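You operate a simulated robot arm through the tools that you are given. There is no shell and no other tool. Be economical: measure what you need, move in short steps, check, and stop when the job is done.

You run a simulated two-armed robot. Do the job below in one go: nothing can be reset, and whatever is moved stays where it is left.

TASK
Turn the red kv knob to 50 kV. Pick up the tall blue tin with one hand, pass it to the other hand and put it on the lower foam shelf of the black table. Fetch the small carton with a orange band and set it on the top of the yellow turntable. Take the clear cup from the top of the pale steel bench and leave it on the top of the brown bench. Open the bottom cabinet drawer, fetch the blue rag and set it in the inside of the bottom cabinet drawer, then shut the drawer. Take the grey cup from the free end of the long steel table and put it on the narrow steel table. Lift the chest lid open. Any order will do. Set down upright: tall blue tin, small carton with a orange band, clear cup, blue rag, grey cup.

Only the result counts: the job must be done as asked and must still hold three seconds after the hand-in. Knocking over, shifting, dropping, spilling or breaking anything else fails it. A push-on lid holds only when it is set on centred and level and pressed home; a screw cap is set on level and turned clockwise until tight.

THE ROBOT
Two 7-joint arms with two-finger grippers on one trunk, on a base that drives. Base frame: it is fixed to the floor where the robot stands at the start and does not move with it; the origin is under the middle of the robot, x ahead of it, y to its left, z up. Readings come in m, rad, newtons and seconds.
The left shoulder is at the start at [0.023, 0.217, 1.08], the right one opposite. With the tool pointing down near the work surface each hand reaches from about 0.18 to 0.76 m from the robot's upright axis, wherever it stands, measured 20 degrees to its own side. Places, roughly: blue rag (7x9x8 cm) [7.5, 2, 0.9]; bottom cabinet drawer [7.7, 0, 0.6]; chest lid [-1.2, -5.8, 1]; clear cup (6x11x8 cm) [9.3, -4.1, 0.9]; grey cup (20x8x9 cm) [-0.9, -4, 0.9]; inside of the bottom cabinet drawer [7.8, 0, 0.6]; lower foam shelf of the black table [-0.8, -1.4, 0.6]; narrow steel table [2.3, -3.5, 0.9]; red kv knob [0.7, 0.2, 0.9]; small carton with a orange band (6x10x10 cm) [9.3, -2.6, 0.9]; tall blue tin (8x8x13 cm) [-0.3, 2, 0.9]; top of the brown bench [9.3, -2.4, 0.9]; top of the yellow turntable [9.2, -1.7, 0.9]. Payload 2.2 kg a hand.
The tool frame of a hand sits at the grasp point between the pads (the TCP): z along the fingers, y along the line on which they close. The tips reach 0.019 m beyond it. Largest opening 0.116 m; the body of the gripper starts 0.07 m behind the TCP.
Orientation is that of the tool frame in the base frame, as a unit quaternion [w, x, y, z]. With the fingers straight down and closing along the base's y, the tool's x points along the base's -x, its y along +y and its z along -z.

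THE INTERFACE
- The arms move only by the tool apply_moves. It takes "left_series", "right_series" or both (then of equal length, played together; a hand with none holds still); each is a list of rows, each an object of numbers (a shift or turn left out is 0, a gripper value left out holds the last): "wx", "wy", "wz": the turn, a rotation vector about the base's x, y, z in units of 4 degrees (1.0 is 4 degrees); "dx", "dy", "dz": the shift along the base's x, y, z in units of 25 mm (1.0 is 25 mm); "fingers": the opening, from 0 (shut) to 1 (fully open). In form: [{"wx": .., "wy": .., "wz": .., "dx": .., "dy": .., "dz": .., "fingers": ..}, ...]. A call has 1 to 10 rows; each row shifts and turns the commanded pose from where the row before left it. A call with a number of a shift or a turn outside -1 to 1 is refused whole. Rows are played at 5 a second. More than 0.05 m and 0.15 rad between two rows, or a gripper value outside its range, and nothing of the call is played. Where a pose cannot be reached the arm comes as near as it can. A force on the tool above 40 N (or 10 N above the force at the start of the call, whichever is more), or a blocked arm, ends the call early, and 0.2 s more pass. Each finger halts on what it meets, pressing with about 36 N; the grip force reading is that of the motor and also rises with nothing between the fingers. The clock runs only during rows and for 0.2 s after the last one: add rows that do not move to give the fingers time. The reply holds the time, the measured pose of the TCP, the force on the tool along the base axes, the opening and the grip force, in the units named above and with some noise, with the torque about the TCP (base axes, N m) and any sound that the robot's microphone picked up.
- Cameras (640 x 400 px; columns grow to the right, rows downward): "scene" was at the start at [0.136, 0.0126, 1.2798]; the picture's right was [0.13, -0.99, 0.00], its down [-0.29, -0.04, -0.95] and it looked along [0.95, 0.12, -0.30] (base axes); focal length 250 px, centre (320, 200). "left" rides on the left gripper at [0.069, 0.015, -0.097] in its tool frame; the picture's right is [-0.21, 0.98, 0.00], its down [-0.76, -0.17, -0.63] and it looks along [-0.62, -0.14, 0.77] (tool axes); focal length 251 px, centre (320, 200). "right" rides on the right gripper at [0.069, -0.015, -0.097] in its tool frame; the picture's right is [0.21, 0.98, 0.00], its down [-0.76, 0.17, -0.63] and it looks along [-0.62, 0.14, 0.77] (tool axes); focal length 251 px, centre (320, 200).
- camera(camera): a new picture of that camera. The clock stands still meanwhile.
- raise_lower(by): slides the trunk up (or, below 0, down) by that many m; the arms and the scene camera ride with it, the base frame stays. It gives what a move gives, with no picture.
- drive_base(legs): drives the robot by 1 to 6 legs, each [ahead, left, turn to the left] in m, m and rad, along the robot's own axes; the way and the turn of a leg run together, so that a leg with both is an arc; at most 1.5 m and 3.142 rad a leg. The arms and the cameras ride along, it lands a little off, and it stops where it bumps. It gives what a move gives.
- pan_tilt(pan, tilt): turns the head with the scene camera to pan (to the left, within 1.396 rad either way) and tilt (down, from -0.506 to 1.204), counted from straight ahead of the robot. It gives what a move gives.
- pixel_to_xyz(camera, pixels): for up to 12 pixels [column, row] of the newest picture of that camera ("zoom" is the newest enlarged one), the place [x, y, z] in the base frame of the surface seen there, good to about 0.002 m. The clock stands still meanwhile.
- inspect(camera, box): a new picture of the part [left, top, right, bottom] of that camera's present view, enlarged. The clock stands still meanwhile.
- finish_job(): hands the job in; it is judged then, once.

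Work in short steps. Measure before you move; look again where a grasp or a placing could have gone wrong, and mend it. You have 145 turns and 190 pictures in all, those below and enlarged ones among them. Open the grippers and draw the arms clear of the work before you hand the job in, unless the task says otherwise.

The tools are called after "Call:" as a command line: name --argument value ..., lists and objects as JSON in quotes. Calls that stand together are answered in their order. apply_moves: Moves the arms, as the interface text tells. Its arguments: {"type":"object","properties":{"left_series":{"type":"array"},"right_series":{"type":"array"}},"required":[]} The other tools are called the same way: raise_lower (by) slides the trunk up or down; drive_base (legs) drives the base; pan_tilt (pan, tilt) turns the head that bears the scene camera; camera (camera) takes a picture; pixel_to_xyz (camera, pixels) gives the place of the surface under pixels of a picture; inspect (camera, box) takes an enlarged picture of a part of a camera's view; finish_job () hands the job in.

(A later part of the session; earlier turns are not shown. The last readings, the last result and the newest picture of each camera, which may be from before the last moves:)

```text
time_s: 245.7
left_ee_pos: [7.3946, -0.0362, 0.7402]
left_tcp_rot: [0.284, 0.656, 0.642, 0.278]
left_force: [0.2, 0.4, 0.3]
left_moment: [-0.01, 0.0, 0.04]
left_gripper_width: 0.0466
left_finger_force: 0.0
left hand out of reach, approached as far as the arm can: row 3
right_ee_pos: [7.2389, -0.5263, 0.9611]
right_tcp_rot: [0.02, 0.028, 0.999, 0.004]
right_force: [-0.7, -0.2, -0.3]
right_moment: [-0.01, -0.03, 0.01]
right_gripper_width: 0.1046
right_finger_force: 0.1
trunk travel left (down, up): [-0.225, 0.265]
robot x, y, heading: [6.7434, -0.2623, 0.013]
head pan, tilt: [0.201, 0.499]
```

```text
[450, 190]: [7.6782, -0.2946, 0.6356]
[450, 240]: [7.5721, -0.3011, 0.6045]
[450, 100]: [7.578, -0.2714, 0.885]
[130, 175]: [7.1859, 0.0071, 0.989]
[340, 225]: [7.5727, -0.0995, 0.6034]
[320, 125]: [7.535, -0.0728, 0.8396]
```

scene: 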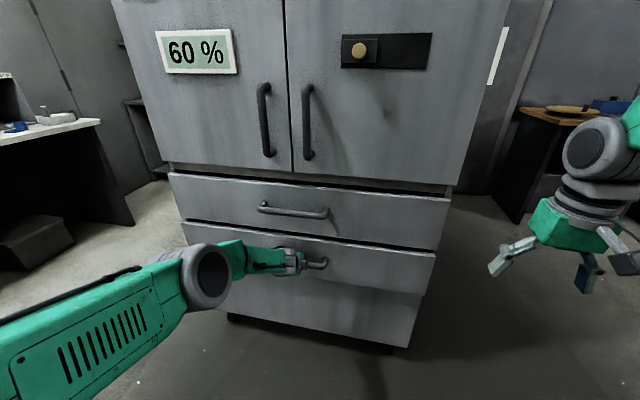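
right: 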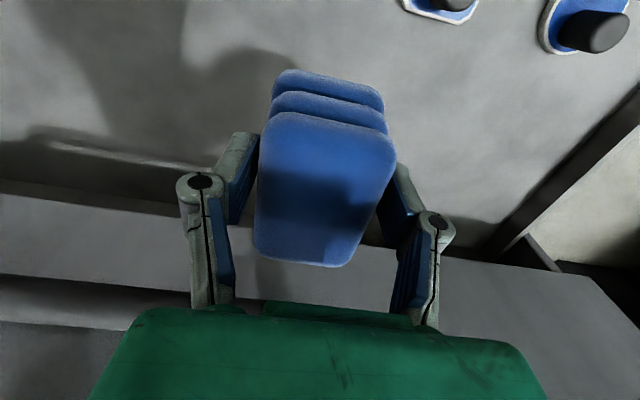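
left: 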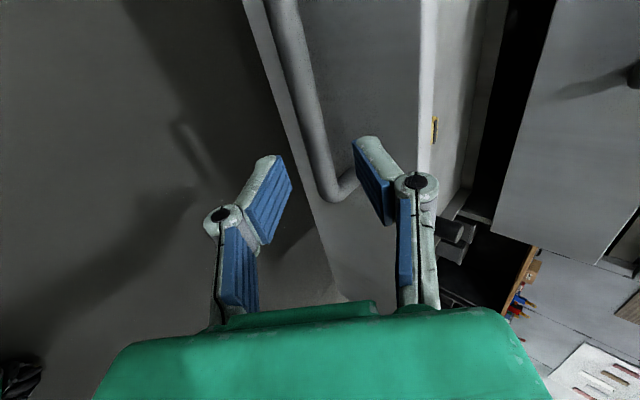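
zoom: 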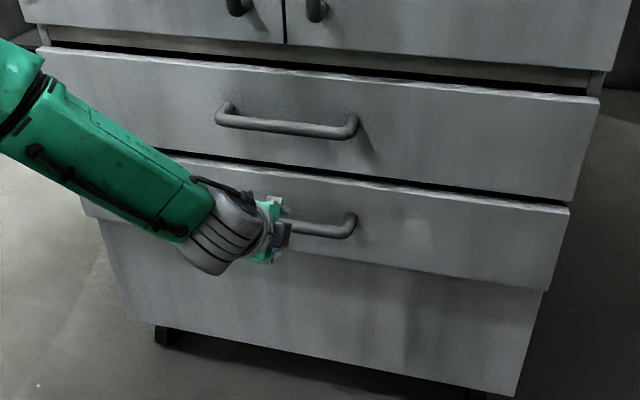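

The face is at x≈7.572 versus 7.578 originally, so about 6 mm remain. I push on the face right of the handle with closed fingertips.

Call:
apply_moves --left_series '[{"dy": -0.9, "fingers": 0}, {"dy": -0.9}, {"dy": -0.9}, {"dy": -0.9}, {"dy": -0.9}, {"dy": -0.9}, {"dy": -0.9, "dx": 0.5, "dz": -1}, {"dx": 0.8, "dz": -1}, {"dx": 0.8, "dz": -0.8}, {"dx": 0.8, "dz": -0.8}]'

Call:
apply_moves --left_series '[{"dx": 0.8}, {"dx": 0.8}, {"dx": 0.6}, {"dx": 0.5}, {"dx": 0.4}, {"dx": 0.4}, {"dx": 0.4}]'

Call:
inspect --camera "scene" --box '[150, 150, 470, 350]'

Call:
pixel_to_xyz --camera "zoom" --pixels '[[450, 240], [480, 250], [450, 100], [130, 230], [500, 220]]'

```text
time_s: 247.8
left_ee_pos: [7.4682, -0.1954, 0.6484]
left_tcp_rot: [0.283, 0.657, 0.641, 0.278]
left_force: [0.4, 0.5, 0.2]
left_moment: [-0.01, 0.0, -0.01]
left_gripper_width: 0.0002
left_finger_force: 28.5
right_ee_pos: [7.2388, -0.5265, 0.9609]
right_tcp_rot: [0.02, 0.027, 0.999, 0.005]
right_force: [0.1, 0.2, 0.3]
right_moment: [0.0, 0.0, 0.01]
right_gripper_width: 0.1044
right_finger_force: 0.1
trunk travel left (down, up): [-0.225, 0.265]
robot x, y, heading: [6.7438, -0.2686, 0.012]
head pan, tilt: [0.201, 0.499]
```

```text
time_s: 249.4
left_ee_pos: [7.5179, -0.1944, 0.6473]
left_tcp_rot: [0.283, 0.656, 0.642, 0.277]
left_force: [-0.2, -0.2, 0.4]
left_moment: [0.03, -0.01, 0.02]
left_gripper_width: 0.0001
left_finger_force: 28.1
left hand out of reach, approached as far as the arm can: row 3, 4, 5, 6, 7
right_ee_pos: [7.2389, -0.5269, 0.9601]
right_tcp_rot: [0.02, 0.026, 0.999, 0.005]
right_force: [1.3, 0.6, 0.2]
right_moment: [0.0, -0.02, 0.04]
right_gripper_width: 0.1047
right_finger_force: 0.0
trunk travel left (down, up): [-0.225, 0.265]
robot x, y, heading: [6.7458, -0.2639, 0.013]
head pan, tilt: [0.201, 0.499]
```

```text
2.00 times, centred on (310, 250) of scene
```

zoom: 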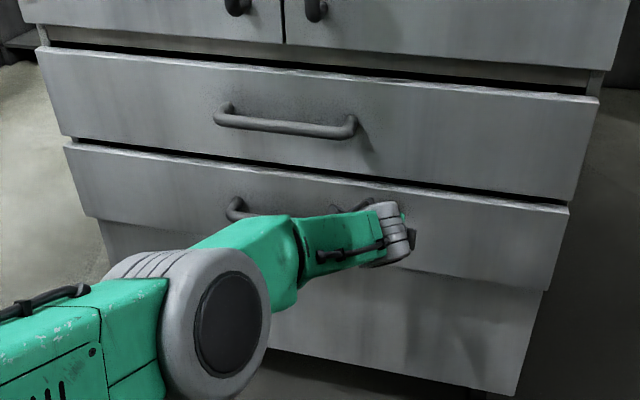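

```text
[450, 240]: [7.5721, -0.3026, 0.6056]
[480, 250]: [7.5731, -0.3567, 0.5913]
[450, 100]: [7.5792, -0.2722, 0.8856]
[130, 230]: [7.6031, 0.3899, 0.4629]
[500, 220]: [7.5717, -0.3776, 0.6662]
```

The arm is at its limit 3 cm short, so I push with the base.

Call:
drive_base --legs '[[0.05, 0, 0]]'

Call:
inspect --camera "scene" --box '[150, 150, 470, 350]'

Call:
pixel_to_xyz --camera "zoom" --pixels '[[450, 250], [480, 260], [450, 110], [470, 240], [500, 100], [150, 200]]'

```text
time_s: 250.4
left_ee_pos: [7.5576, -0.1948, 0.6451]
left_tcp_rot: [0.279, 0.655, 0.645, 0.278]
left_force: [-9.2, 2.7, 1.8]
left_moment: [0.02, 0.01, 0.19]
left_gripper_width: 0.0
left_finger_force: 28.1
right_ee_pos: [7.277, -0.5255, 0.9623]
right_tcp_rot: [0.022, 0.026, 0.999, 0.005]
right_force: [0.4, -0.4, -0.2]
right_moment: [0.03, -0.03, 0.01]
right_gripper_width: 0.1045
right_finger_force: 0.2
trunk travel left (down, up): [-0.225, 0.265]
robot x, y, heading: [6.7859, -0.2672, 0.009]
head pan, tilt: [0.201, 0.499]
stopped in leg 1: the force on the tool passed its limit at 172 N (the readings are from after the stop); the commanded pose is now the measured one
```

```text
2.00 times, centred on (310, 250) of scene
```

zoom: 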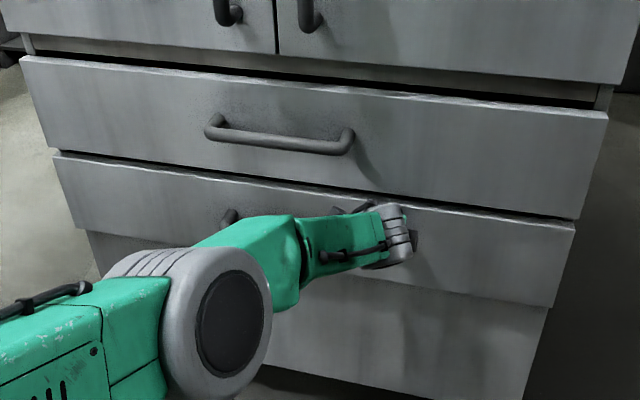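

```text
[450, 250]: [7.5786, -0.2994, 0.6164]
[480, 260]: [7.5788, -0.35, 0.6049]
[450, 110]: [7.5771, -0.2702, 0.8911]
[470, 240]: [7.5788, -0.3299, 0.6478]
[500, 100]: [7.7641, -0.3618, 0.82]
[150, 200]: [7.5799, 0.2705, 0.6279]
```

The drawer is fully shut (face 7.579). I back off and return the left hand to its default downward pose.

Call:
drive_base --legs '[[-0.4, 0, 0]]'

Call:
apply_moves --left_series '[{"wx": -0.338, "wy": 0.338, "wz": 0.816, "dz": 1, "fingers": 1}, {"wx": -0.338, "wy": 0.338, "wz": 0.816, "dz": 1}, {"wx": -0.338, "wy": 0.338, "wz": 0.816, "dz": 1}, {"wx": -0.338, "wy": 0.338, "wz": 0.816, "dz": 1}, {"wx": -0.338, "wy": 0.338, "wz": 0.816, "dz": 1}, {"wx": -0.338, "wy": 0.338, "wz": 0.816, "dz": 1}, {"wx": -0.338, "wy": 0.338, "wz": 0.816, "dz": 1}, {"wx": -0.338, "wy": 0.338, "wz": 0.816, "dz": 1}, {"wx": -0.338, "wy": 0.338, "wz": 0.816, "dz": 1}, {"wx": -0.338, "wy": 0.338, "wz": 0.816, "dz": 1}]'

Call:
apply_moves --left_series '[{"wx": -0.338, "wy": 0.338, "wz": 0.816, "dz": 1, "dx": -1, "dy": 0.8}, {"wx": -0.338, "wy": 0.338, "wz": 0.816, "dz": 1, "dx": -1, "dy": 0.8}, {"wx": -0.338, "wy": 0.338, "wz": 0.816, "dz": 1, "dx": -1, "dy": 0.8}, {"wx": -0.338, "wy": 0.338, "wz": 0.816, "dz": 1, "dx": -1, "dy": 0.8}, {"wx": -0.338, "wy": 0.338, "wz": 0.816, "dz": 1, "dx": -1, "dy": 0.8}, {"wx": -0.338, "wy": 0.338, "wz": 0.816, "dz": 1, "dx": -1, "dy": 0.8}, {"wx": -0.338, "wy": 0.338, "wz": 0.816, "dx": -1, "dy": 0.8}, {"wx": -0.338, "wy": 0.338, "wz": 0.816, "dx": -1, "dy": 0.8}, {"wx": -0.338, "wy": 0.338, "wz": 0.816, "dx": -1}, {"wx": -0.338, "wy": 0.338, "wz": 0.816, "dx": -1}]'

Call:
apply_moves --left_series '[{"wx": -0.338, "wy": 0.338, "wz": 0.816}, {"wx": -0.338, "wy": 0.338, "wz": 0.816}, {"wx": -0.338, "wy": 0.338, "wz": 0.816}, {"wx": -0.338, "wy": 0.338, "wz": 0.816}, {"wx": -0.338, "wy": 0.338, "wz": 0.816}, {"wx": -0.338, "wy": 0.338, "wz": 0.816}, {}]'

Call:
pan_tilt --pan -0.7 --tilt 0.45

Call:
camera --camera "scene"

```text
time_s: 252.9
left_ee_pos: [7.1611, -0.1991, 0.6463]
left_tcp_rot: [0.278, 0.653, 0.647, 0.278]
left_force: [0.1, 0.3, -0.5]
left_moment: [0.0, -0.01, 0.02]
left_gripper_width: 0.0
left_finger_force: 28.2
right_ee_pos: [6.8792, -0.5295, 0.9638]
right_tcp_rot: [0.022, 0.024, 0.999, 0.005]
right_force: [0.4, 0.0, -0.4]
right_moment: [0.03, 0.02, 0.01]
right_gripper_width: 0.1044
right_finger_force: 0.0
trunk travel left (down, up): [-0.225, 0.265]
robot x, y, heading: [6.3883, -0.2726, 0.016]
head pan, tilt: [0.201, 0.499]
```

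```text
time_s: 255.1
left_ee_pos: [7.1612, -0.1987, 0.9024]
left_tcp_rot: [0.187, 0.437, 0.858, 0.193]
left_force: [-0.5, -0.1, 1.1]
left_moment: [0.0, -0.04, 0.05]
left_gripper_width: 0.1158
left_finger_force: 0.1
right_ee_pos: [6.8762, -0.5294, 0.965]
right_tcp_rot: [0.023, 0.024, 0.999, 0.006]
right_force: [0.6, 0.1, 0.0]
right_moment: [0.04, 0.04, -0.02]
right_gripper_width: 0.1044
right_finger_force: 0.0
trunk travel left (down, up): [-0.225, 0.265]
robot x, y, heading: [6.3834, -0.2732, 0.016]
head pan, tilt: [0.201, 0.499]
```

```text
time_s: 257.3
left_ee_pos: [6.9082, -0.0384, 1.0505]
left_tcp_rot: [0.075, 0.174, 0.978, 0.086]
left_force: [-0.8, 0.8, 0.5]
left_moment: [-0.01, 0.01, 0.0]
left_gripper_width: 0.116
left_finger_force: 0.1
right_ee_pos: [6.8759, -0.5282, 0.9648]
right_tcp_rot: [0.024, 0.024, 0.999, 0.006]
right_force: [-1.0, -0.3, -0.3]
right_moment: [0.02, -0.01, -0.02]
right_gripper_width: 0.1045
right_finger_force: 0.0
trunk travel left (down, up): [-0.225, 0.265]
robot x, y, heading: [6.3925, -0.2712, 0.021]
head pan, tilt: [0.201, 0.499]
```

```text
time_s: 258.9
left_ee_pos: [6.9086, -0.0392, 1.05]
left_tcp_rot: [0.002, 0.006, 1.0, 0.016]
left_force: [-0.7, 1.0, 0.0]
left_moment: [0.02, -0.01, 0.03]
left_gripper_width: 0.1159
left_finger_force: 0.1
right_ee_pos: [6.877, -0.5275, 0.9649]
right_tcp_rot: [0.024, 0.024, 0.999, 0.005]
right_force: [-0.7, 0.0, 0.2]
right_moment: [0.02, 0.05, -0.01]
right_gripper_width: 0.1042
right_finger_force: 0.0
trunk travel left (down, up): [-0.225, 0.265]
robot x, y, heading: [6.388, -0.2739, 0.016]
head pan, tilt: [0.201, 0.499]
```

```text
time_s: 260.1
left_ee_pos: [6.9082, -0.0392, 1.0494]
left_tcp_rot: [0.001, 0.006, 1.0, 0.016]
left_force: [-0.4, -0.5, 0.1]
left_moment: [-0.01, -0.01, -0.01]
left_gripper_width: 0.1164
left_finger_force: 0.1
right_ee_pos: [6.8769, -0.5292, 0.965]
right_tcp_rot: [0.023, 0.024, 0.999, 0.005]
right_force: [-0.6, 0.7, 0.3]
right_moment: [-0.03, 0.01, 0.0]
right_gripper_width: 0.1045
right_finger_force: 0.1
trunk travel left (down, up): [-0.225, 0.265]
robot x, y, heading: [6.3904, -0.2687, 0.017]
head pan, tilt: [-0.7, 0.45]
```

```text
112 pictures are left
```

scene: 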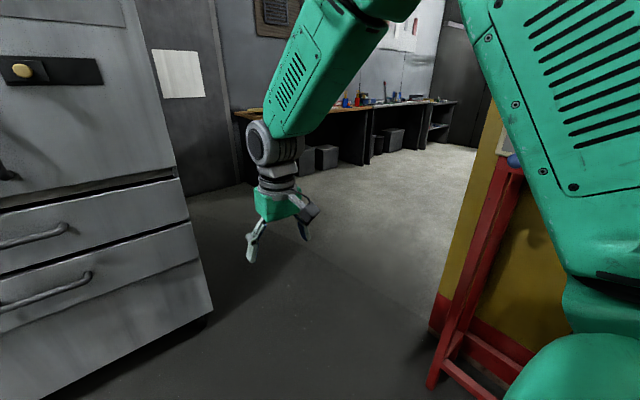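

The way past the cabinet is open. I measure the gap between the cabinet corner and the red stand / yellow wall end.

Call:
pixel_to_xyz --camera "scene" --pixels '[[205, 320], [435, 380], [440, 315], [480, 170], [240, 120], [370, 160], [440, 100], [505, 170]]'

```text
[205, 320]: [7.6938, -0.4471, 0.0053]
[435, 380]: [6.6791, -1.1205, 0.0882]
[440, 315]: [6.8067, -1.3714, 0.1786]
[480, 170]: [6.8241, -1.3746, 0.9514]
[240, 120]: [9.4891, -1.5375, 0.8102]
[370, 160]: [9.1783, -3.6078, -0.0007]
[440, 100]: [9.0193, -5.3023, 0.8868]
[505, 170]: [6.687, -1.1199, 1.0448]
```

Passage is clear. I drive through to about (8.1, -2.0), facing the east bench.

Call:
drive_base --legs '[[0.65, -0.45, -0.017], [1.05, -1.15, 0]]'

Call:
pan_tilt --pan 0.1 --tilt 0.35

Call:
camera --camera "scene"

Call:
pan_tilt --pan -0.8 --tilt 0.35

Call:
camera --camera "scene"

```text
refused: leg 2 is longer than a leg can be; nothing moved
```

```text
time_s: 261.3
left_ee_pos: [6.9084, -0.0396, 1.05]
left_tcp_rot: [0.002, 0.005, 1.0, 0.015]
left_force: [0.4, -0.6, -0.1]
left_moment: [0.01, -0.02, 0.0]
left_gripper_width: 0.1159
left_finger_force: 0.0
right_ee_pos: [6.8759, -0.5289, 0.9651]
right_tcp_rot: [0.024, 0.024, 0.999, 0.004]
right_force: [0.3, 0.6, -0.3]
right_moment: [-0.02, -0.03, 0.01]
right_gripper_width: 0.1045
right_finger_force: 0.1
trunk travel left (down, up): [-0.225, 0.265]
robot x, y, heading: [6.3897, -0.271, 0.018]
head pan, tilt: [0.099, 0.351]
```

```text
111 pictures are left
```

scene: 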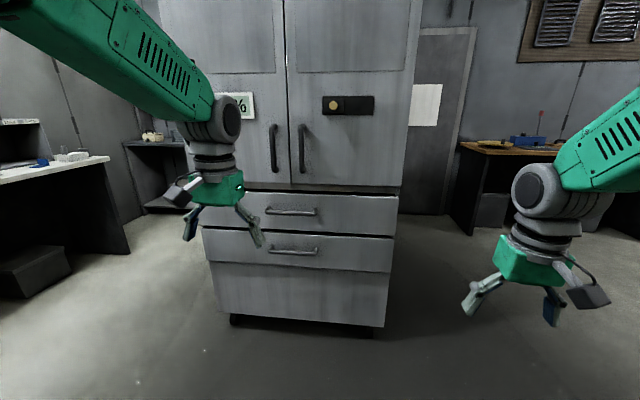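

```text
time_s: 262.5
left_ee_pos: [6.9065, -0.0392, 1.0498]
left_tcp_rot: [0.002, 0.006, 1.0, 0.016]
left_force: [0.3, -1.0, 0.8]
left_moment: [-0.01, -0.06, -0.01]
left_gripper_width: 0.1161
left_finger_force: 0.1
right_ee_pos: [6.8762, -0.5287, 0.9651]
right_tcp_rot: [0.023, 0.024, 0.999, 0.006]
right_force: [0.2, -0.6, -0.2]
right_moment: [0.0, 0.04, 0.0]
right_gripper_width: 0.1043
right_finger_force: 0.2
trunk travel left (down, up): [-0.225, 0.265]
robot x, y, heading: [6.3887, -0.2746, 0.025]
head pan, tilt: [-0.799, 0.351]
```

```text
110 pictures are left
```

scene: 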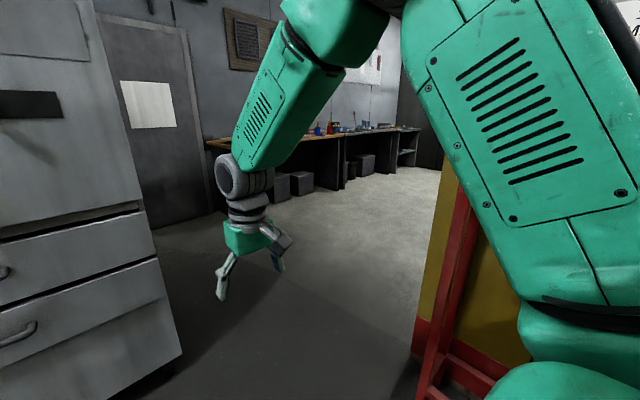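

The second leg was over 1.5 m; I split it.

Call:
drive_base --legs '[[0.65, -0.45, -0.02], [0.6, -0.6, 0], [0.45, -0.6, 0]]'

Call:
pan_tilt --pan -0.1 --tilt 0.35

Call:
camera --camera "scene"

```text
time_s: 267.4
left_ee_pos: [7.5598, -0.5308, 1.0473]
left_tcp_rot: [-0.005, 0.019, 1.0, 0.011]
left_force: [-0.7, 0.1, 1.1]
left_moment: [-0.06, 0.0, -0.01]
left_gripper_width: 0.116
left_finger_force: 0.0
right_ee_pos: [7.5147, -1.0254, 0.9712]
right_tcp_rot: [0.027, 0.043, 0.999, -0.003]
right_force: [0.0, 0.4, 0.5]
right_moment: [-0.02, 0.02, 0.01]
right_gripper_width: 0.1041
right_finger_force: 0.0
trunk travel left (down, up): [-0.225, 0.265]
robot x, y, heading: [7.0425, -0.7625, -0.012]
head pan, tilt: [-0.799, 0.351]
stopped in leg 2: the force on the tool passed its limit at 48 N (the readings are from after the stop); the commanded pose is now the measured one
```

```text
time_s: 268.5
left_ee_pos: [7.5613, -0.5419, 1.0474]
left_tcp_rot: [-0.004, 0.02, 1.0, 0.018]
left_force: [0.2, -0.2, -0.2]
left_moment: [0.04, -0.01, 0.01]
left_gripper_width: 0.1161
left_finger_force: 0.0
right_ee_pos: [7.5145, -1.0367, 0.9689]
right_tcp_rot: [0.027, 0.044, 0.999, 0.002]
right_force: [0.5, -0.2, 0.2]
right_moment: [0.0, 0.01, 0.01]
right_gripper_width: 0.1043
right_finger_force: 0.0
trunk travel left (down, up): [-0.225, 0.265]
robot x, y, heading: [7.0416, -0.766, -0.018]
head pan, tilt: [-0.099, 0.351]
```

```text
109 pictures are left
```

scene: 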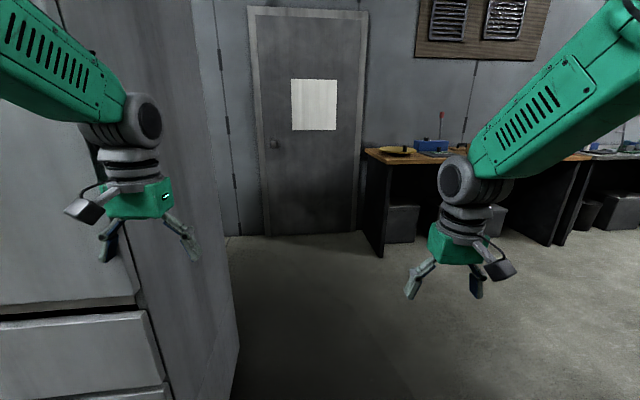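

The left fingers brushed the cabinet side. I pull the left hand back and inward, then continue.

Call:
apply_moves --left_series '[{"dx": -1}, {"dx": -1, "dy": -0.8}, {"dx": -1, "dy": -0.8}, {"dx": -1, "dy": -0.8}, {"dx": -1, "dy": -0.8}, {"dx": -1, "dy": -0.8}, {"dx": -1, "dy": -0.8}]'

Call:
drive_base --legs '[[0.25, -0.25, 0.0], [0.45, -0.6, 0], [0.3, -0.45, 0]]'

Call:
camera --camera "scene"

```text
time_s: 270.1
left_ee_pos: [7.3846, -0.6576, 1.0462]
left_tcp_rot: [-0.004, 0.018, 1.0, 0.015]
left_force: [0.1, 0.5, 0.0]
left_moment: [0.0, -0.02, -0.04]
left_gripper_width: 0.1157
left_finger_force: 0.0
right_ee_pos: [7.5149, -1.0303, 0.9704]
right_tcp_rot: [0.026, 0.044, 0.999, 0.0]
right_force: [-0.3, 1.2, -0.2]
right_moment: [-0.08, 0.03, -0.01]
right_gripper_width: 0.1043
right_finger_force: 0.1
trunk travel left (down, up): [-0.225, 0.265]
robot x, y, heading: [7.0422, -0.7588, -0.019]
head pan, tilt: [-0.099, 0.351]
```

```text
time_s: 278.7
left_ee_pos: [8.3488, -1.9638, 1.0467]
left_tcp_rot: [-0.005, 0.011, 1.0, 0.02]
left_force: [0.1, -0.2, 0.2]
left_moment: [0.05, -0.03, 0.02]
left_gripper_width: 0.1161
left_finger_force: 0.0
right_ee_pos: [8.4849, -2.3345, 0.9664]
right_tcp_rot: [0.025, 0.038, 0.999, 0.007]
right_force: [0.2, 0.9, 0.2]
right_moment: [0.04, -0.02, 0.01]
right_gripper_width: 0.1045
right_finger_force: 0.0
trunk travel left (down, up): [-0.225, 0.265]
robot x, y, heading: [8.0099, -2.0605, -0.001]
head pan, tilt: [-0.099, 0.351]
```

```text
108 pictures are left
```

scene: 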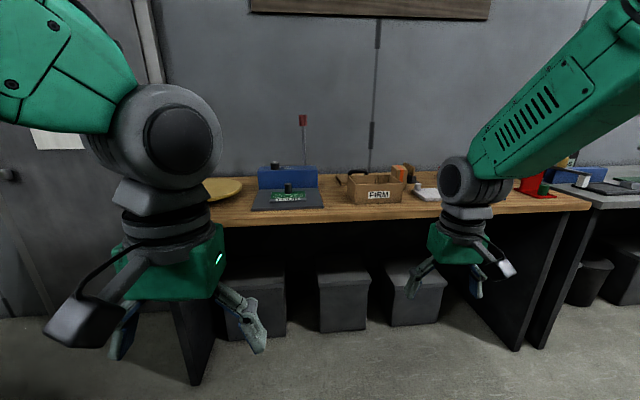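

The brown bench with the yellow turntable (225,188) is in view. I zoom along it.

Call:
inspect --camera "scene" --box '[200, 110, 420, 240]'

Call:
inspect --camera "scene" --box '[390, 110, 640, 240]'

Call:
pixel_to_xyz --camera "scene" --pixels '[[225, 188], [290, 180], [398, 172], [375, 190], [418, 185], [425, 195], [300, 220], [415, 205], [520, 190], [575, 155]]'

```text
2.91 times, centred on (310, 175) of scene
```

zoom: 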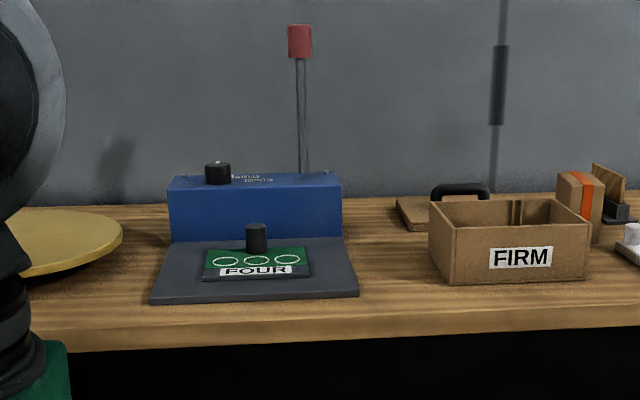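

```text
2.56 times, centred on (515, 175) of scene
```

zoom: 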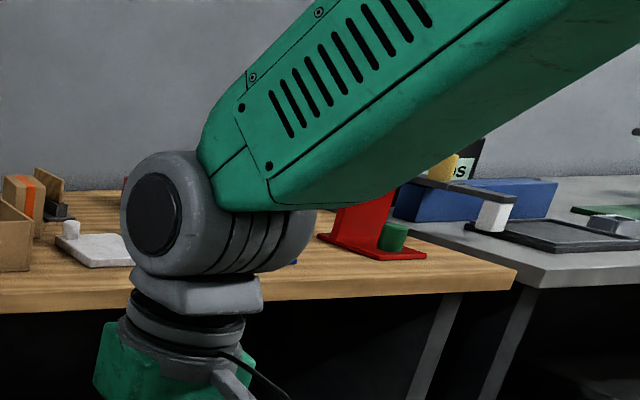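

```text
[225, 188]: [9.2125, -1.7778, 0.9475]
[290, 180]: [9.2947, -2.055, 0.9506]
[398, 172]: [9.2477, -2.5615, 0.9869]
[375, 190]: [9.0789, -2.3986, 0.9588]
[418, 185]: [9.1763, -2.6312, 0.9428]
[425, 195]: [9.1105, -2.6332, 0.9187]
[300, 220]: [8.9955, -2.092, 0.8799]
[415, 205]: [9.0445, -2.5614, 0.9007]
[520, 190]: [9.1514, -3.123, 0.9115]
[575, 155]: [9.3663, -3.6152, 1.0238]
```

The carton with the orange band is at about [9.26, -2.57] behind the FIRM box. I lift both hands and drive to (8.5, -2.85).

Call:
apply_moves --left_series '[{"dz": 1}, {"dz": 1}, {"dz": 1}, {"dz": 1}]' --right_series '[{"dz": 1, "dx": -1, "wz": 0.6}, {"dz": 1, "dx": -1, "wz": 0.6}, {"dz": 1, "dx": -1}, {"dz": 1, "dx": -1}]'

Call:
drive_base --legs '[[0.1, -0.8, 0], [0.42, 0, 0]]'

Call:
pan_tilt --pan 0.2 --tilt 0.6

Call:
camera --camera "scene"

Call:
camera --camera "left"

```text
time_s: 279.7
left_ee_pos: [8.3445, -1.9811, 1.1491]
left_tcp_rot: [-0.003, 0.012, 1.0, 0.026]
left_force: [-0.4, -0.5, 0.5]
left_moment: [0.02, 0.0, 0.0]
left_gripper_width: 0.116
left_finger_force: 0.1
right_ee_pos: [8.3825, -2.351, 1.066]
right_tcp_rot: [0.028, -0.005, 1.0, 0.013]
right_force: [0.3, -1.2, 0.3]
right_moment: [0.05, 0.0, 0.01]
right_gripper_width: 0.1045
right_finger_force: 0.1
right hand out of reach, approached as far as the arm can: row 3
trunk travel left (down, up): [-0.225, 0.265]
robot x, y, heading: [8.0097, -2.0659, -0.003]
head pan, tilt: [-0.099, 0.351]
```

```text
time_s: 286.1
left_ee_pos: [8.8633, -2.7204, 1.1437]
left_tcp_rot: [-0.004, 0.009, 1.0, 0.01]
left_force: [0.3, 0.9, -0.1]
left_moment: [-0.08, 0.03, 0.0]
left_gripper_width: 0.1162
left_finger_force: 0.1
right_ee_pos: [8.9034, -3.0931, 1.0743]
right_tcp_rot: [0.026, -0.008, 1.0, -0.003]
right_force: [-0.2, 0.5, 0.1]
right_moment: [-0.07, -0.01, 0.02]
right_gripper_width: 0.1045
right_finger_force: 0.1
trunk travel left (down, up): [-0.225, 0.265]
robot x, y, heading: [8.5287, -2.8483, -0.003]
head pan, tilt: [-0.099, 0.351]
```

```text
time_s: 286.9
left_ee_pos: [8.8608, -2.7176, 1.1472]
left_tcp_rot: [-0.002, 0.007, 1.0, 0.011]
left_force: [-0.2, 1.6, 0.3]
left_moment: [-0.17, 0.02, 0.0]
left_gripper_width: 0.1162
left_finger_force: 0.0
right_ee_pos: [8.9027, -3.091, 1.0722]
right_tcp_rot: [0.028, -0.009, 1.0, -0.002]
right_force: [-1.6, 1.0, 0.0]
right_moment: [-0.09, -0.03, 0.01]
right_gripper_width: 0.1048
right_finger_force: 0.0
trunk travel left (down, up): [-0.225, 0.265]
robot x, y, heading: [8.5282, -2.8406, 0.0]
head pan, tilt: [0.201, 0.6]
```

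```text
105 pictures are left
```

scene: 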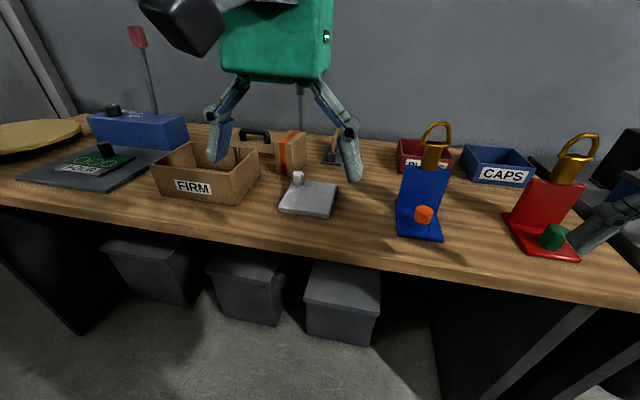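

```text
104 pictures are left
```

left: 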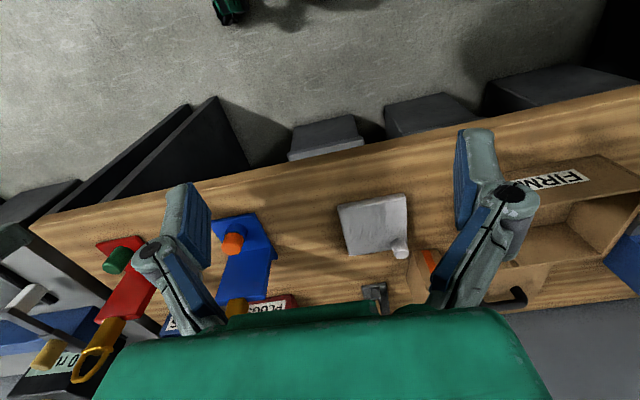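

The carton is at (290,152) in the scene view. I zoom and measure.

Call:
inspect --camera "scene" --box '[230, 110, 370, 220]'

Call:
pixel_to_xyz --camera "scene" --pixels '[[280, 138], [303, 138], [290, 132], [278, 160], [300, 165], [325, 160], [335, 150], [260, 160], [258, 140], [255, 150], [310, 200], [300, 178]]'

```text
3.64 times, centred on (300, 165) of scene
```

zoom: 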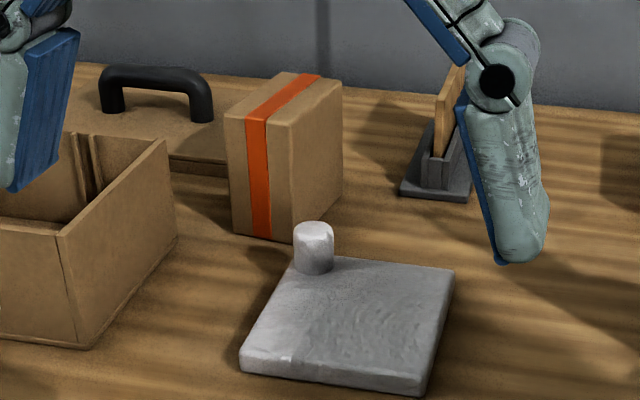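

```text
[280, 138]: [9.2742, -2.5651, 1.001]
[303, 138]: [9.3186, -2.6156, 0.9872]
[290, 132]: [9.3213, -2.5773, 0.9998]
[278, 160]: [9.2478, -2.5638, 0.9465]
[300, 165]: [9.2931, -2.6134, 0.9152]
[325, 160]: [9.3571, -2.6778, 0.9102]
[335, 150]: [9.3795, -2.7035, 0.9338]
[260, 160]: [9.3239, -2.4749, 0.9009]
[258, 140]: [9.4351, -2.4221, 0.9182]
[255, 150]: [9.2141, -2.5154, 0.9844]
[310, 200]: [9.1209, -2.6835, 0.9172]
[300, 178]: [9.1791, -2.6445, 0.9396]
```

I get the top corners from the enlarged picture.

Call:
pixel_to_xyz --camera "zoom" --pixels '[[230, 113], [290, 126], [338, 84], [287, 74], [290, 100], [295, 235], [340, 190], [236, 225], [205, 170], [150, 120]]'

```text
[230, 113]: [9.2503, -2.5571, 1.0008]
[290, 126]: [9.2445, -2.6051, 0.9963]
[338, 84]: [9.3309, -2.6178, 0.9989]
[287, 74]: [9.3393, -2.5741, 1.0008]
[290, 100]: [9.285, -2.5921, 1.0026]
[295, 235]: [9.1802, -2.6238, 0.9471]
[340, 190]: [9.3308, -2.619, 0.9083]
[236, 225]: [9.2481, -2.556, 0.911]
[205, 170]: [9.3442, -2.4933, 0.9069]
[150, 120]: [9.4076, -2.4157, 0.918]
```

Carton centre is [9.292, -2.589], yaw ≈ -8°, top z 1.0. I drive 0.1 m closer and bring the left hand above it.

Call:
drive_base --legs '[[0.1, 0, 0]]'

Call:
apply_moves --left_series '[{"dx": 1, "dy": 0.4, "wz": -0.4, "fingers": 0.85}, {"dx": 1, "dy": 0.4, "wz": -0.4}, {"dx": 1, "dy": 0.4, "wz": -0.4}, {"dx": 1, "dy": 0.4, "wz": -0.4}, {"dx": 1, "dy": 0.4, "wz": -0.4}, {"dx": 1, "dy": 0.4}, {"dx": 1, "dy": 0.4}, {"dx": 1, "dy": 0.4}, {"dx": 1, "dy": 0.4}, {"dx": 1, "dy": 0.4}]'

Call:
apply_moves --left_series '[{"dx": 1, "dy": 0.4}, {"dx": 1, "dy": 0.4}, {"dx": 1, "dy": 0.4}, {}]'

Call:
camera --camera "left"

```text
time_s: 288.1
left_ee_pos: [8.9635, -2.7798, 1.1488]
left_tcp_rot: [-0.003, 0.011, 0.999, 0.033]
left_force: [0.9, -0.6, -1.2]
left_moment: [0.1, 0.01, -0.02]
left_gripper_width: 0.116
left_finger_force: 0.1
right_ee_pos: [9.0021, -3.1476, 1.0613]
right_tcp_rot: [0.027, -0.005, 0.999, 0.02]
right_force: [0.7, -0.1, 0.1]
right_moment: [0.05, 0.03, 0.03]
right_gripper_width: 0.1042
right_finger_force: 0.1
trunk travel left (down, up): [-0.225, 0.265]
robot x, y, heading: [8.6252, -2.8536, -0.002]
head pan, tilt: [0.201, 0.6]
```

```text
time_s: 290.3
left_ee_pos: [9.2163, -2.6316, 1.1426]
left_tcp_rot: [-0.002, 0.08, 0.997, 0.015]
left_force: [0.2, 1.4, -0.1]
left_moment: [-0.12, 0.0, 0.01]
left_gripper_width: 0.0985
left_finger_force: 0.1
right_ee_pos: [9.0016, -3.1061, 1.0711]
right_tcp_rot: [0.027, -0.006, 1.0, 0.002]
right_force: [-0.1, 1.2, 0.8]
right_moment: [-0.08, 0.03, 0.02]
right_gripper_width: 0.1043
right_finger_force: 0.1
trunk travel left (down, up): [-0.225, 0.265]
robot x, y, heading: [8.6268, -2.8476, -0.002]
head pan, tilt: [0.201, 0.6]
```

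```text
time_s: 291.3
left_ee_pos: [9.2875, -2.626, 1.1479]
left_tcp_rot: [0.001, 0.08, 0.996, 0.023]
left_force: [0.1, 0.3, 0.0]
left_moment: [-0.01, -0.05, 0.02]
left_gripper_width: 0.0988
left_finger_force: 0.1
right_ee_pos: [9.0005, -3.1236, 1.0686]
right_tcp_rot: [0.028, -0.005, 1.0, 0.01]
right_force: [0.7, 0.1, 0.5]
right_moment: [0.04, -0.01, 0.02]
right_gripper_width: 0.1044
right_finger_force: 0.1
trunk travel left (down, up): [-0.225, 0.265]
robot x, y, heading: [8.6265, -2.8499, -0.007]
head pan, tilt: [0.201, 0.6]
```

```text
102 pictures are left
```

left: 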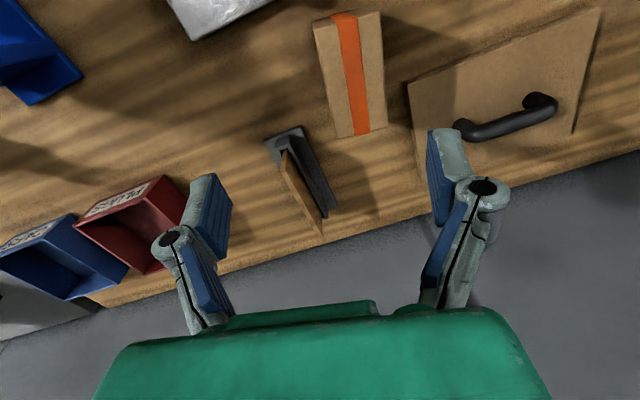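

I measure the carton's top corners from the left camera.

Call:
pixel_to_xyz --camera "left" --pixels '[[316, 25], [378, 16], [385, 125], [340, 135], [350, 80], [440, 150], [290, 150]]'

Call:
apply_moves --left_series '[{}, {}]'

```text
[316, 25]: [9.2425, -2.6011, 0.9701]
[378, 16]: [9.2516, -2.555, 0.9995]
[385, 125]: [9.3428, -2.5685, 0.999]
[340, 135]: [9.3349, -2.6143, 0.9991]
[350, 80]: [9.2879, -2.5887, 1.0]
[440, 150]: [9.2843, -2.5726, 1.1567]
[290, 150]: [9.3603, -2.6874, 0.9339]
```

```text
time_s: 291.9
left_ee_pos: [9.2884, -2.6045, 1.1454]
left_tcp_rot: [0.0, 0.079, 0.997, 0.017]
left_force: [-0.6, 0.4, 0.7]
left_moment: [-0.12, -0.02, 0.02]
left_gripper_width: 0.0985
left_finger_force: 0.0
right_ee_pos: [9.001, -3.1072, 1.072]
right_tcp_rot: [0.028, -0.006, 1.0, 0.003]
right_force: [-0.3, -0.1, -0.3]
right_moment: [-0.02, -0.02, 0.03]
right_gripper_width: 0.1044
right_finger_force: 0.1
trunk travel left (down, up): [-0.225, 0.265]
robot x, y, heading: [8.6273, -2.848, -0.003]
head pan, tilt: [0.201, 0.6]
```

The robot sways slightly after driving; I wait for it to settle.

Call:
apply_moves --left_series '[{}, {}, {}, {}, {}, {}, {}, {}, {}, {}]'

Call:
apply_moves --left_series '[{}, {}, {}, {}]'

```text
time_s: 294.1
left_ee_pos: [9.2879, -2.6475, 1.15]
left_tcp_rot: [-0.002, 0.082, 0.996, 0.031]
left_force: [-0.6, -1.2, -0.1]
left_moment: [0.13, 0.04, -0.02]
left_gripper_width: 0.0986
left_finger_force: 0.0
right_ee_pos: [9.0005, -3.1464, 1.0628]
right_tcp_rot: [0.026, -0.004, 0.999, 0.018]
right_force: [-0.4, -1.9, -0.4]
right_moment: [0.08, -0.02, 0.01]
right_gripper_width: 0.1043
right_finger_force: 0.0
trunk travel left (down, up): [-0.225, 0.265]
robot x, y, heading: [8.6237, -2.8588, -0.007]
head pan, tilt: [0.201, 0.6]
```

```text
time_s: 295.1
left_ee_pos: [9.2888, -2.6304, 1.1479]
left_tcp_rot: [-0.002, 0.08, 0.996, 0.025]
left_force: [0.5, -0.5, -1.0]
left_moment: [0.03, 0.0, -0.02]
left_gripper_width: 0.0986
left_finger_force: 0.1
right_ee_pos: [9.0011, -3.1305, 1.0662]
right_tcp_rot: [0.027, -0.006, 1.0, 0.011]
right_force: [-0.1, -0.6, 0.6]
right_moment: [0.04, -0.03, -0.01]
right_gripper_width: 0.1043
right_finger_force: 0.0
trunk travel left (down, up): [-0.225, 0.265]
robot x, y, heading: [8.6268, -2.8551, 0.002]
head pan, tilt: [0.201, 0.6]
```

Sway continues; I wait a bit more and sample to see whether it decays.

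Call:
apply_moves --left_series '[{}, {}, {}, {}, {}, {}, {}, {}, {}, {}]'

Call:
apply_moves --left_series '[{}]'

Call:
apply_moves --left_series '[{}]'

Call:
apply_moves --left_series '[{}]'

Call:
apply_moves --left_series '[{}]'

Call:
apply_moves --left_series '[{}]'

Call:
apply_moves --left_series '[{}]'

```text
time_s: 297.3
left_ee_pos: [9.2888, -2.6317, 1.147]
left_tcp_rot: [-0.001, 0.081, 0.996, 0.026]
left_force: [0.0, 0.9, 0.4]
left_moment: [0.03, -0.01, -0.03]
left_gripper_width: 0.0986
left_finger_force: 0.0
right_ee_pos: [9.0007, -3.1305, 1.0667]
right_tcp_rot: [0.027, -0.005, 1.0, 0.012]
right_force: [0.0, -0.8, 0.0]
right_moment: [0.04, 0.03, -0.02]
right_gripper_width: 0.1047
right_finger_force: 0.0
trunk travel left (down, up): [-0.225, 0.265]
robot x, y, heading: [8.6242, -2.85, -0.003]
head pan, tilt: [0.201, 0.6]
```

```text
time_s: 297.7
left_ee_pos: [9.289, -2.6245, 1.1474]
left_tcp_rot: [-0.002, 0.081, 0.996, 0.023]
left_force: [-0.8, 1.4, -0.3]
left_moment: [-0.03, -0.02, -0.02]
left_gripper_width: 0.0987
left_finger_force: 0.0
right_ee_pos: [9.0011, -3.1254, 1.0674]
right_tcp_rot: [0.027, -0.006, 1.0, 0.009]
right_force: [0.1, 0.3, -0.3]
right_moment: [0.01, -0.03, -0.01]
right_gripper_width: 0.1046
right_finger_force: 0.1
trunk travel left (down, up): [-0.225, 0.265]
robot x, y, heading: [8.6305, -2.8524, 0.002]
head pan, tilt: [0.201, 0.6]
```

```text
time_s: 298.1
left_ee_pos: [9.2894, -2.626, 1.1466]
left_tcp_rot: [0.001, 0.08, 0.997, 0.023]
left_force: [0.8, 0.0, -0.1]
left_moment: [-0.01, 0.03, -0.03]
left_gripper_width: 0.0985
left_finger_force: 0.0
right_ee_pos: [9.0018, -3.1263, 1.0676]
right_tcp_rot: [0.026, -0.006, 1.0, 0.01]
right_force: [-0.2, -0.7, 1.0]
right_moment: [0.01, 0.0, 0.02]
right_gripper_width: 0.1045
right_finger_force: 0.0
trunk travel left (down, up): [-0.225, 0.265]
robot x, y, heading: [8.6296, -2.8495, -0.002]
head pan, tilt: [0.201, 0.6]
```

```text
time_s: 298.5
left_ee_pos: [9.289, -2.6303, 1.1481]
left_tcp_rot: [-0.002, 0.08, 0.996, 0.025]
left_force: [0.3, 0.1, 0.7]
left_moment: [0.01, 0.01, -0.02]
left_gripper_width: 0.0986
left_finger_force: 0.1
right_ee_pos: [9.0015, -3.1301, 1.0654]
right_tcp_rot: [0.027, -0.007, 1.0, 0.011]
right_force: [0.1, 0.1, -0.3]
right_moment: [0.01, -0.01, -0.01]
right_gripper_width: 0.1045
right_finger_force: 0.1
trunk travel left (down, up): [-0.225, 0.265]
robot x, y, heading: [8.6308, -2.8527, -0.003]
head pan, tilt: [0.201, 0.6]
```

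```text
time_s: 298.9
left_ee_pos: [9.2887, -2.6222, 1.147]
left_tcp_rot: [-0.001, 0.08, 0.997, 0.022]
left_force: [0.1, 0.3, 0.6]
left_moment: [-0.06, -0.01, -0.03]
left_gripper_width: 0.0987
left_finger_force: 0.0
right_ee_pos: [9.0026, -3.1226, 1.0683]
right_tcp_rot: [0.027, -0.005, 1.0, 0.008]
right_force: [0.2, -0.5, -0.1]
right_moment: [-0.05, 0.01, 0.0]
right_gripper_width: 0.1044
right_finger_force: 0.1
trunk travel left (down, up): [-0.225, 0.265]
robot x, y, heading: [8.6322, -2.8502, -0.002]
head pan, tilt: [0.201, 0.6]
```

```text
time_s: 299.3
left_ee_pos: [9.2886, -2.6341, 1.1481]
left_tcp_rot: [-0.001, 0.081, 0.996, 0.026]
left_force: [0.0, -0.3, -0.4]
left_moment: [0.05, -0.03, 0.0]
left_gripper_width: 0.0986
left_finger_force: 0.2
right_ee_pos: [9.002, -3.1333, 1.0667]
right_tcp_rot: [0.027, -0.005, 1.0, 0.012]
right_force: [-0.2, 0.2, 0.3]
right_moment: [0.03, -0.02, -0.02]
right_gripper_width: 0.1045
right_finger_force: 0.1
trunk travel left (down, up): [-0.225, 0.265]
robot x, y, heading: [8.6297, -2.8511, -0.006]
head pan, tilt: [0.201, 0.6]
```

```text
time_s: 299.7
left_ee_pos: [9.289, -2.6208, 1.1463]
left_tcp_rot: [-0.001, 0.08, 0.997, 0.021]
left_force: [0.2, 1.0, 0.0]
left_moment: [-0.08, 0.04, 0.02]
left_gripper_width: 0.0986
left_finger_force: 0.0
right_ee_pos: [9.0011, -3.1214, 1.068]
right_tcp_rot: [0.028, -0.005, 1.0, 0.009]
right_force: [0.3, -0.3, 0.5]
right_moment: [-0.05, 0.0, -0.02]
right_gripper_width: 0.1044
right_finger_force: 0.2
trunk travel left (down, up): [-0.225, 0.265]
robot x, y, heading: [8.6311, -2.853, 0.001]
head pan, tilt: [0.201, 0.6]
```

The sway has shrunk to a few mm. I centre over the carton, level the roll, and descend.

Call:
apply_moves --left_series '[{"dy": 0.8, "dx": 0.1, "wx": -0.3}, {"dy": 0.8, "dx": 0.1, "wx": -0.3}, {"dz": -1}, {"dz": -1}, {"dz": -1}, {"dz": -1}, {}, {}]'

Call:
camera --camera "left"

```text
time_s: 301.5
left_ee_pos: [9.2915, -2.5865, 1.0469]
left_tcp_rot: [0.001, 0.08, 0.997, 0.003]
left_force: [0.1, 0.3, -0.2]
left_moment: [-0.02, -0.01, 0.0]
left_gripper_width: 0.0987
left_finger_force: 0.0
right_ee_pos: [9.0003, -3.127, 1.0683]
right_tcp_rot: [0.027, -0.006, 1.0, 0.01]
right_force: [0.5, -0.3, -0.5]
right_moment: [0.0, -0.03, -0.03]
right_gripper_width: 0.1042
right_finger_force: 0.0
trunk travel left (down, up): [-0.225, 0.265]
robot x, y, heading: [8.6306, -2.8545, 0.001]
head pan, tilt: [0.201, 0.6]
```

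```text
101 pictures are left
```

left: 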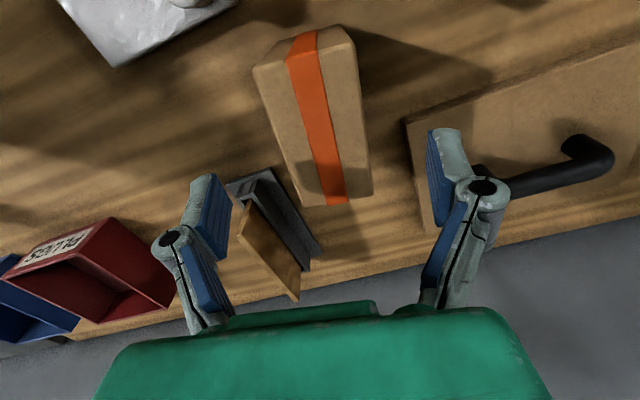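

Aligned. I descend the last 9 cm, close, and lift.

Call:
apply_moves --left_series '[{"dz": -1}, {"dz": -1}, {"dz": -1}, {"dz": -0.5}, {}, {"fingers": 0.4}, {"fingers": 0.2}, {}, {}]'

Call:
apply_moves --left_series '[{"dz": 1}, {"dz": 1}, {"dz": 1}, {"dz": 1}, {"dz": 1}, {"dz": 1}, {"dz": 1}, {}]'

Call:
camera --camera "left"

Call:
camera --camera "scene"

```text
time_s: 303.5
left_ee_pos: [9.2926, -2.5885, 0.9619]
left_tcp_rot: [0.001, 0.081, 0.997, 0.003]
left_force: [-0.7, -3.2, 3.1]
left_moment: [-0.05, 0.05, 0.02]
left_gripper_width: 0.0545
left_finger_force: 35.9
right_ee_pos: [9.0001, -3.1289, 1.0668]
right_tcp_rot: [0.028, -0.005, 1.0, 0.011]
right_force: [-0.4, -0.1, -0.2]
right_moment: [0.0, -0.01, 0.03]
right_gripper_width: 0.1042
right_finger_force: 0.0
trunk travel left (down, up): [-0.225, 0.265]
robot x, y, heading: [8.6268, -2.8504, -0.002]
head pan, tilt: [0.201, 0.6]
```

```text
time_s: 305.3
left_ee_pos: [9.2917, -2.5873, 1.1382]
left_tcp_rot: [-0.001, 0.08, 0.997, 0.003]
left_force: [-0.8, 0.3, -2.7]
left_moment: [0.04, 0.0, 0.02]
left_gripper_width: 0.0546
left_finger_force: 36.3
right_ee_pos: [9.0013, -3.1276, 1.0665]
right_tcp_rot: [0.026, -0.005, 1.0, 0.011]
right_force: [-0.2, -0.2, 0.5]
right_moment: [0.0, -0.02, 0.0]
right_gripper_width: 0.1045
right_finger_force: 0.0
trunk travel left (down, up): [-0.225, 0.265]
robot x, y, heading: [8.6284, -2.8509, -0.001]
head pan, tilt: [0.201, 0.6]
```

```text
100 pictures are left
```

left: 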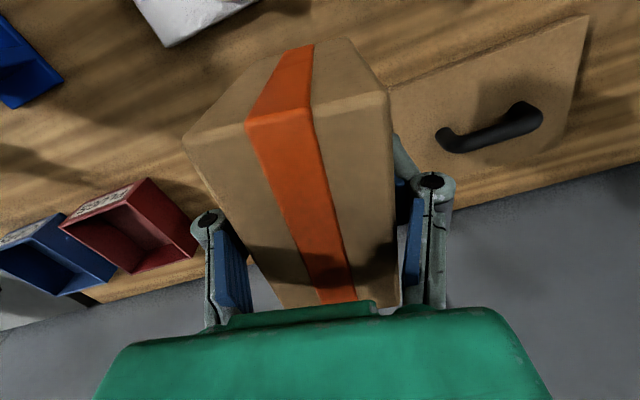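

```text
99 pictures are left
```

scene: 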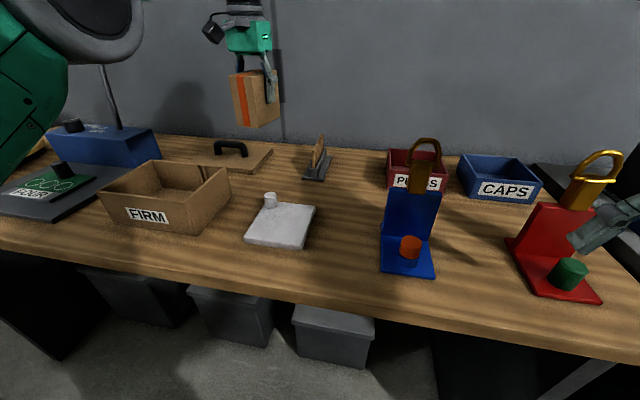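

The carton is held. I raise both hands clear of the bench items, back off, and move over to the turntable.

Call:
apply_moves --left_series '[{"dz": 1}, {"dz": 1}, {"dz": 0.6}, {"dx": -1}, {"dx": -1}]' --right_series '[{"dz": 1}, {"dz": 1}, {"dz": 1}, {"dz": 1}, {"dz": 0.5}]'

Call:
drive_base --legs '[[-0.35, 0, 0], [0, 0.85, 0]]'

Call:
pan_tilt --pan 0.3 --tilt 0.5

Call:
camera --camera "scene"

```text
time_s: 306.5
left_ee_pos: [9.274, -2.5902, 1.1994]
left_tcp_rot: [0.0, 0.081, 0.997, 0.002]
left_force: [-0.6, 0.4, -3.2]
left_moment: [0.01, -0.02, 0.0]
left_gripper_width: 0.0544
left_finger_force: 35.9
left hand out of reach, approached as far as the arm can: row 2, 3, 4, 5
right_ee_pos: [9.0007, -3.1275, 1.1788]
right_tcp_rot: [0.028, -0.005, 1.0, 0.011]
right_force: [0.0, 0.2, -0.3]
right_moment: [-0.02, 0.01, 0.02]
right_gripper_width: 0.1044
right_finger_force: 0.0
trunk travel left (down, up): [-0.225, 0.265]
robot x, y, heading: [8.6269, -2.8481, -0.003]
head pan, tilt: [0.201, 0.6]
```

```text
time_s: 312.7
left_ee_pos: [8.92, -1.7613, 1.199]
left_tcp_rot: [0.0, 0.074, 0.997, 0.004]
left_force: [0.0, -0.7, -2.8]
left_moment: [0.01, 0.05, 0.0]
left_gripper_width: 0.0543
left_finger_force: 35.6
right_ee_pos: [8.6523, -2.3011, 1.1796]
right_tcp_rot: [0.027, -0.011, 0.999, 0.012]
right_force: [0.2, -0.3, -0.1]
right_moment: [0.01, -0.01, -0.01]
right_gripper_width: 0.1045
right_finger_force: 0.0
trunk travel left (down, up): [-0.225, 0.265]
robot x, y, heading: [8.2791, -2.0237, 0.011]
head pan, tilt: [0.201, 0.6]
```

```text
time_s: 313.4
left_ee_pos: [8.918, -1.7552, 1.2012]
left_tcp_rot: [0.002, 0.074, 0.997, 0.002]
left_force: [0.5, 0.4, -2.3]
left_moment: [0.02, 0.01, -0.07]
left_gripper_width: 0.0544
left_finger_force: 35.6
right_ee_pos: [8.6485, -2.295, 1.1812]
right_tcp_rot: [0.029, -0.01, 0.999, 0.01]
right_force: [0.1, -0.4, -0.4]
right_moment: [-0.05, -0.02, -0.01]
right_gripper_width: 0.1042
right_finger_force: 0.1
trunk travel left (down, up): [-0.225, 0.265]
robot x, y, heading: [8.2751, -2.0288, 0.008]
head pan, tilt: [0.3, 0.499]
```

```text
98 pictures are left
```

scene: 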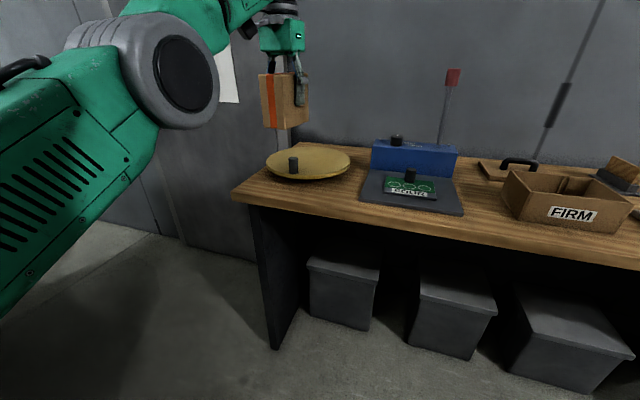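

The turntable disc spans about (266..350,163) with a black peg at (294,163). I measure it.

Call:
pixel_to_xyz --camera "scene" --pixels '[[308, 163], [270, 164], [347, 160], [310, 150], [310, 177], [294, 158], [294, 172], [330, 160], [373, 150]]'

```text
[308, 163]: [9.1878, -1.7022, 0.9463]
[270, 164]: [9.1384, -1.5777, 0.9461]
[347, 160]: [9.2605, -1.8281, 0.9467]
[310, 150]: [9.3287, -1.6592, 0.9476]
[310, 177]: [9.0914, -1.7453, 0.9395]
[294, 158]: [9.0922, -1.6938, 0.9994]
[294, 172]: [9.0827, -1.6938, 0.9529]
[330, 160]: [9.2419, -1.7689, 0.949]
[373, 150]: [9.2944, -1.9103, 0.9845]
```

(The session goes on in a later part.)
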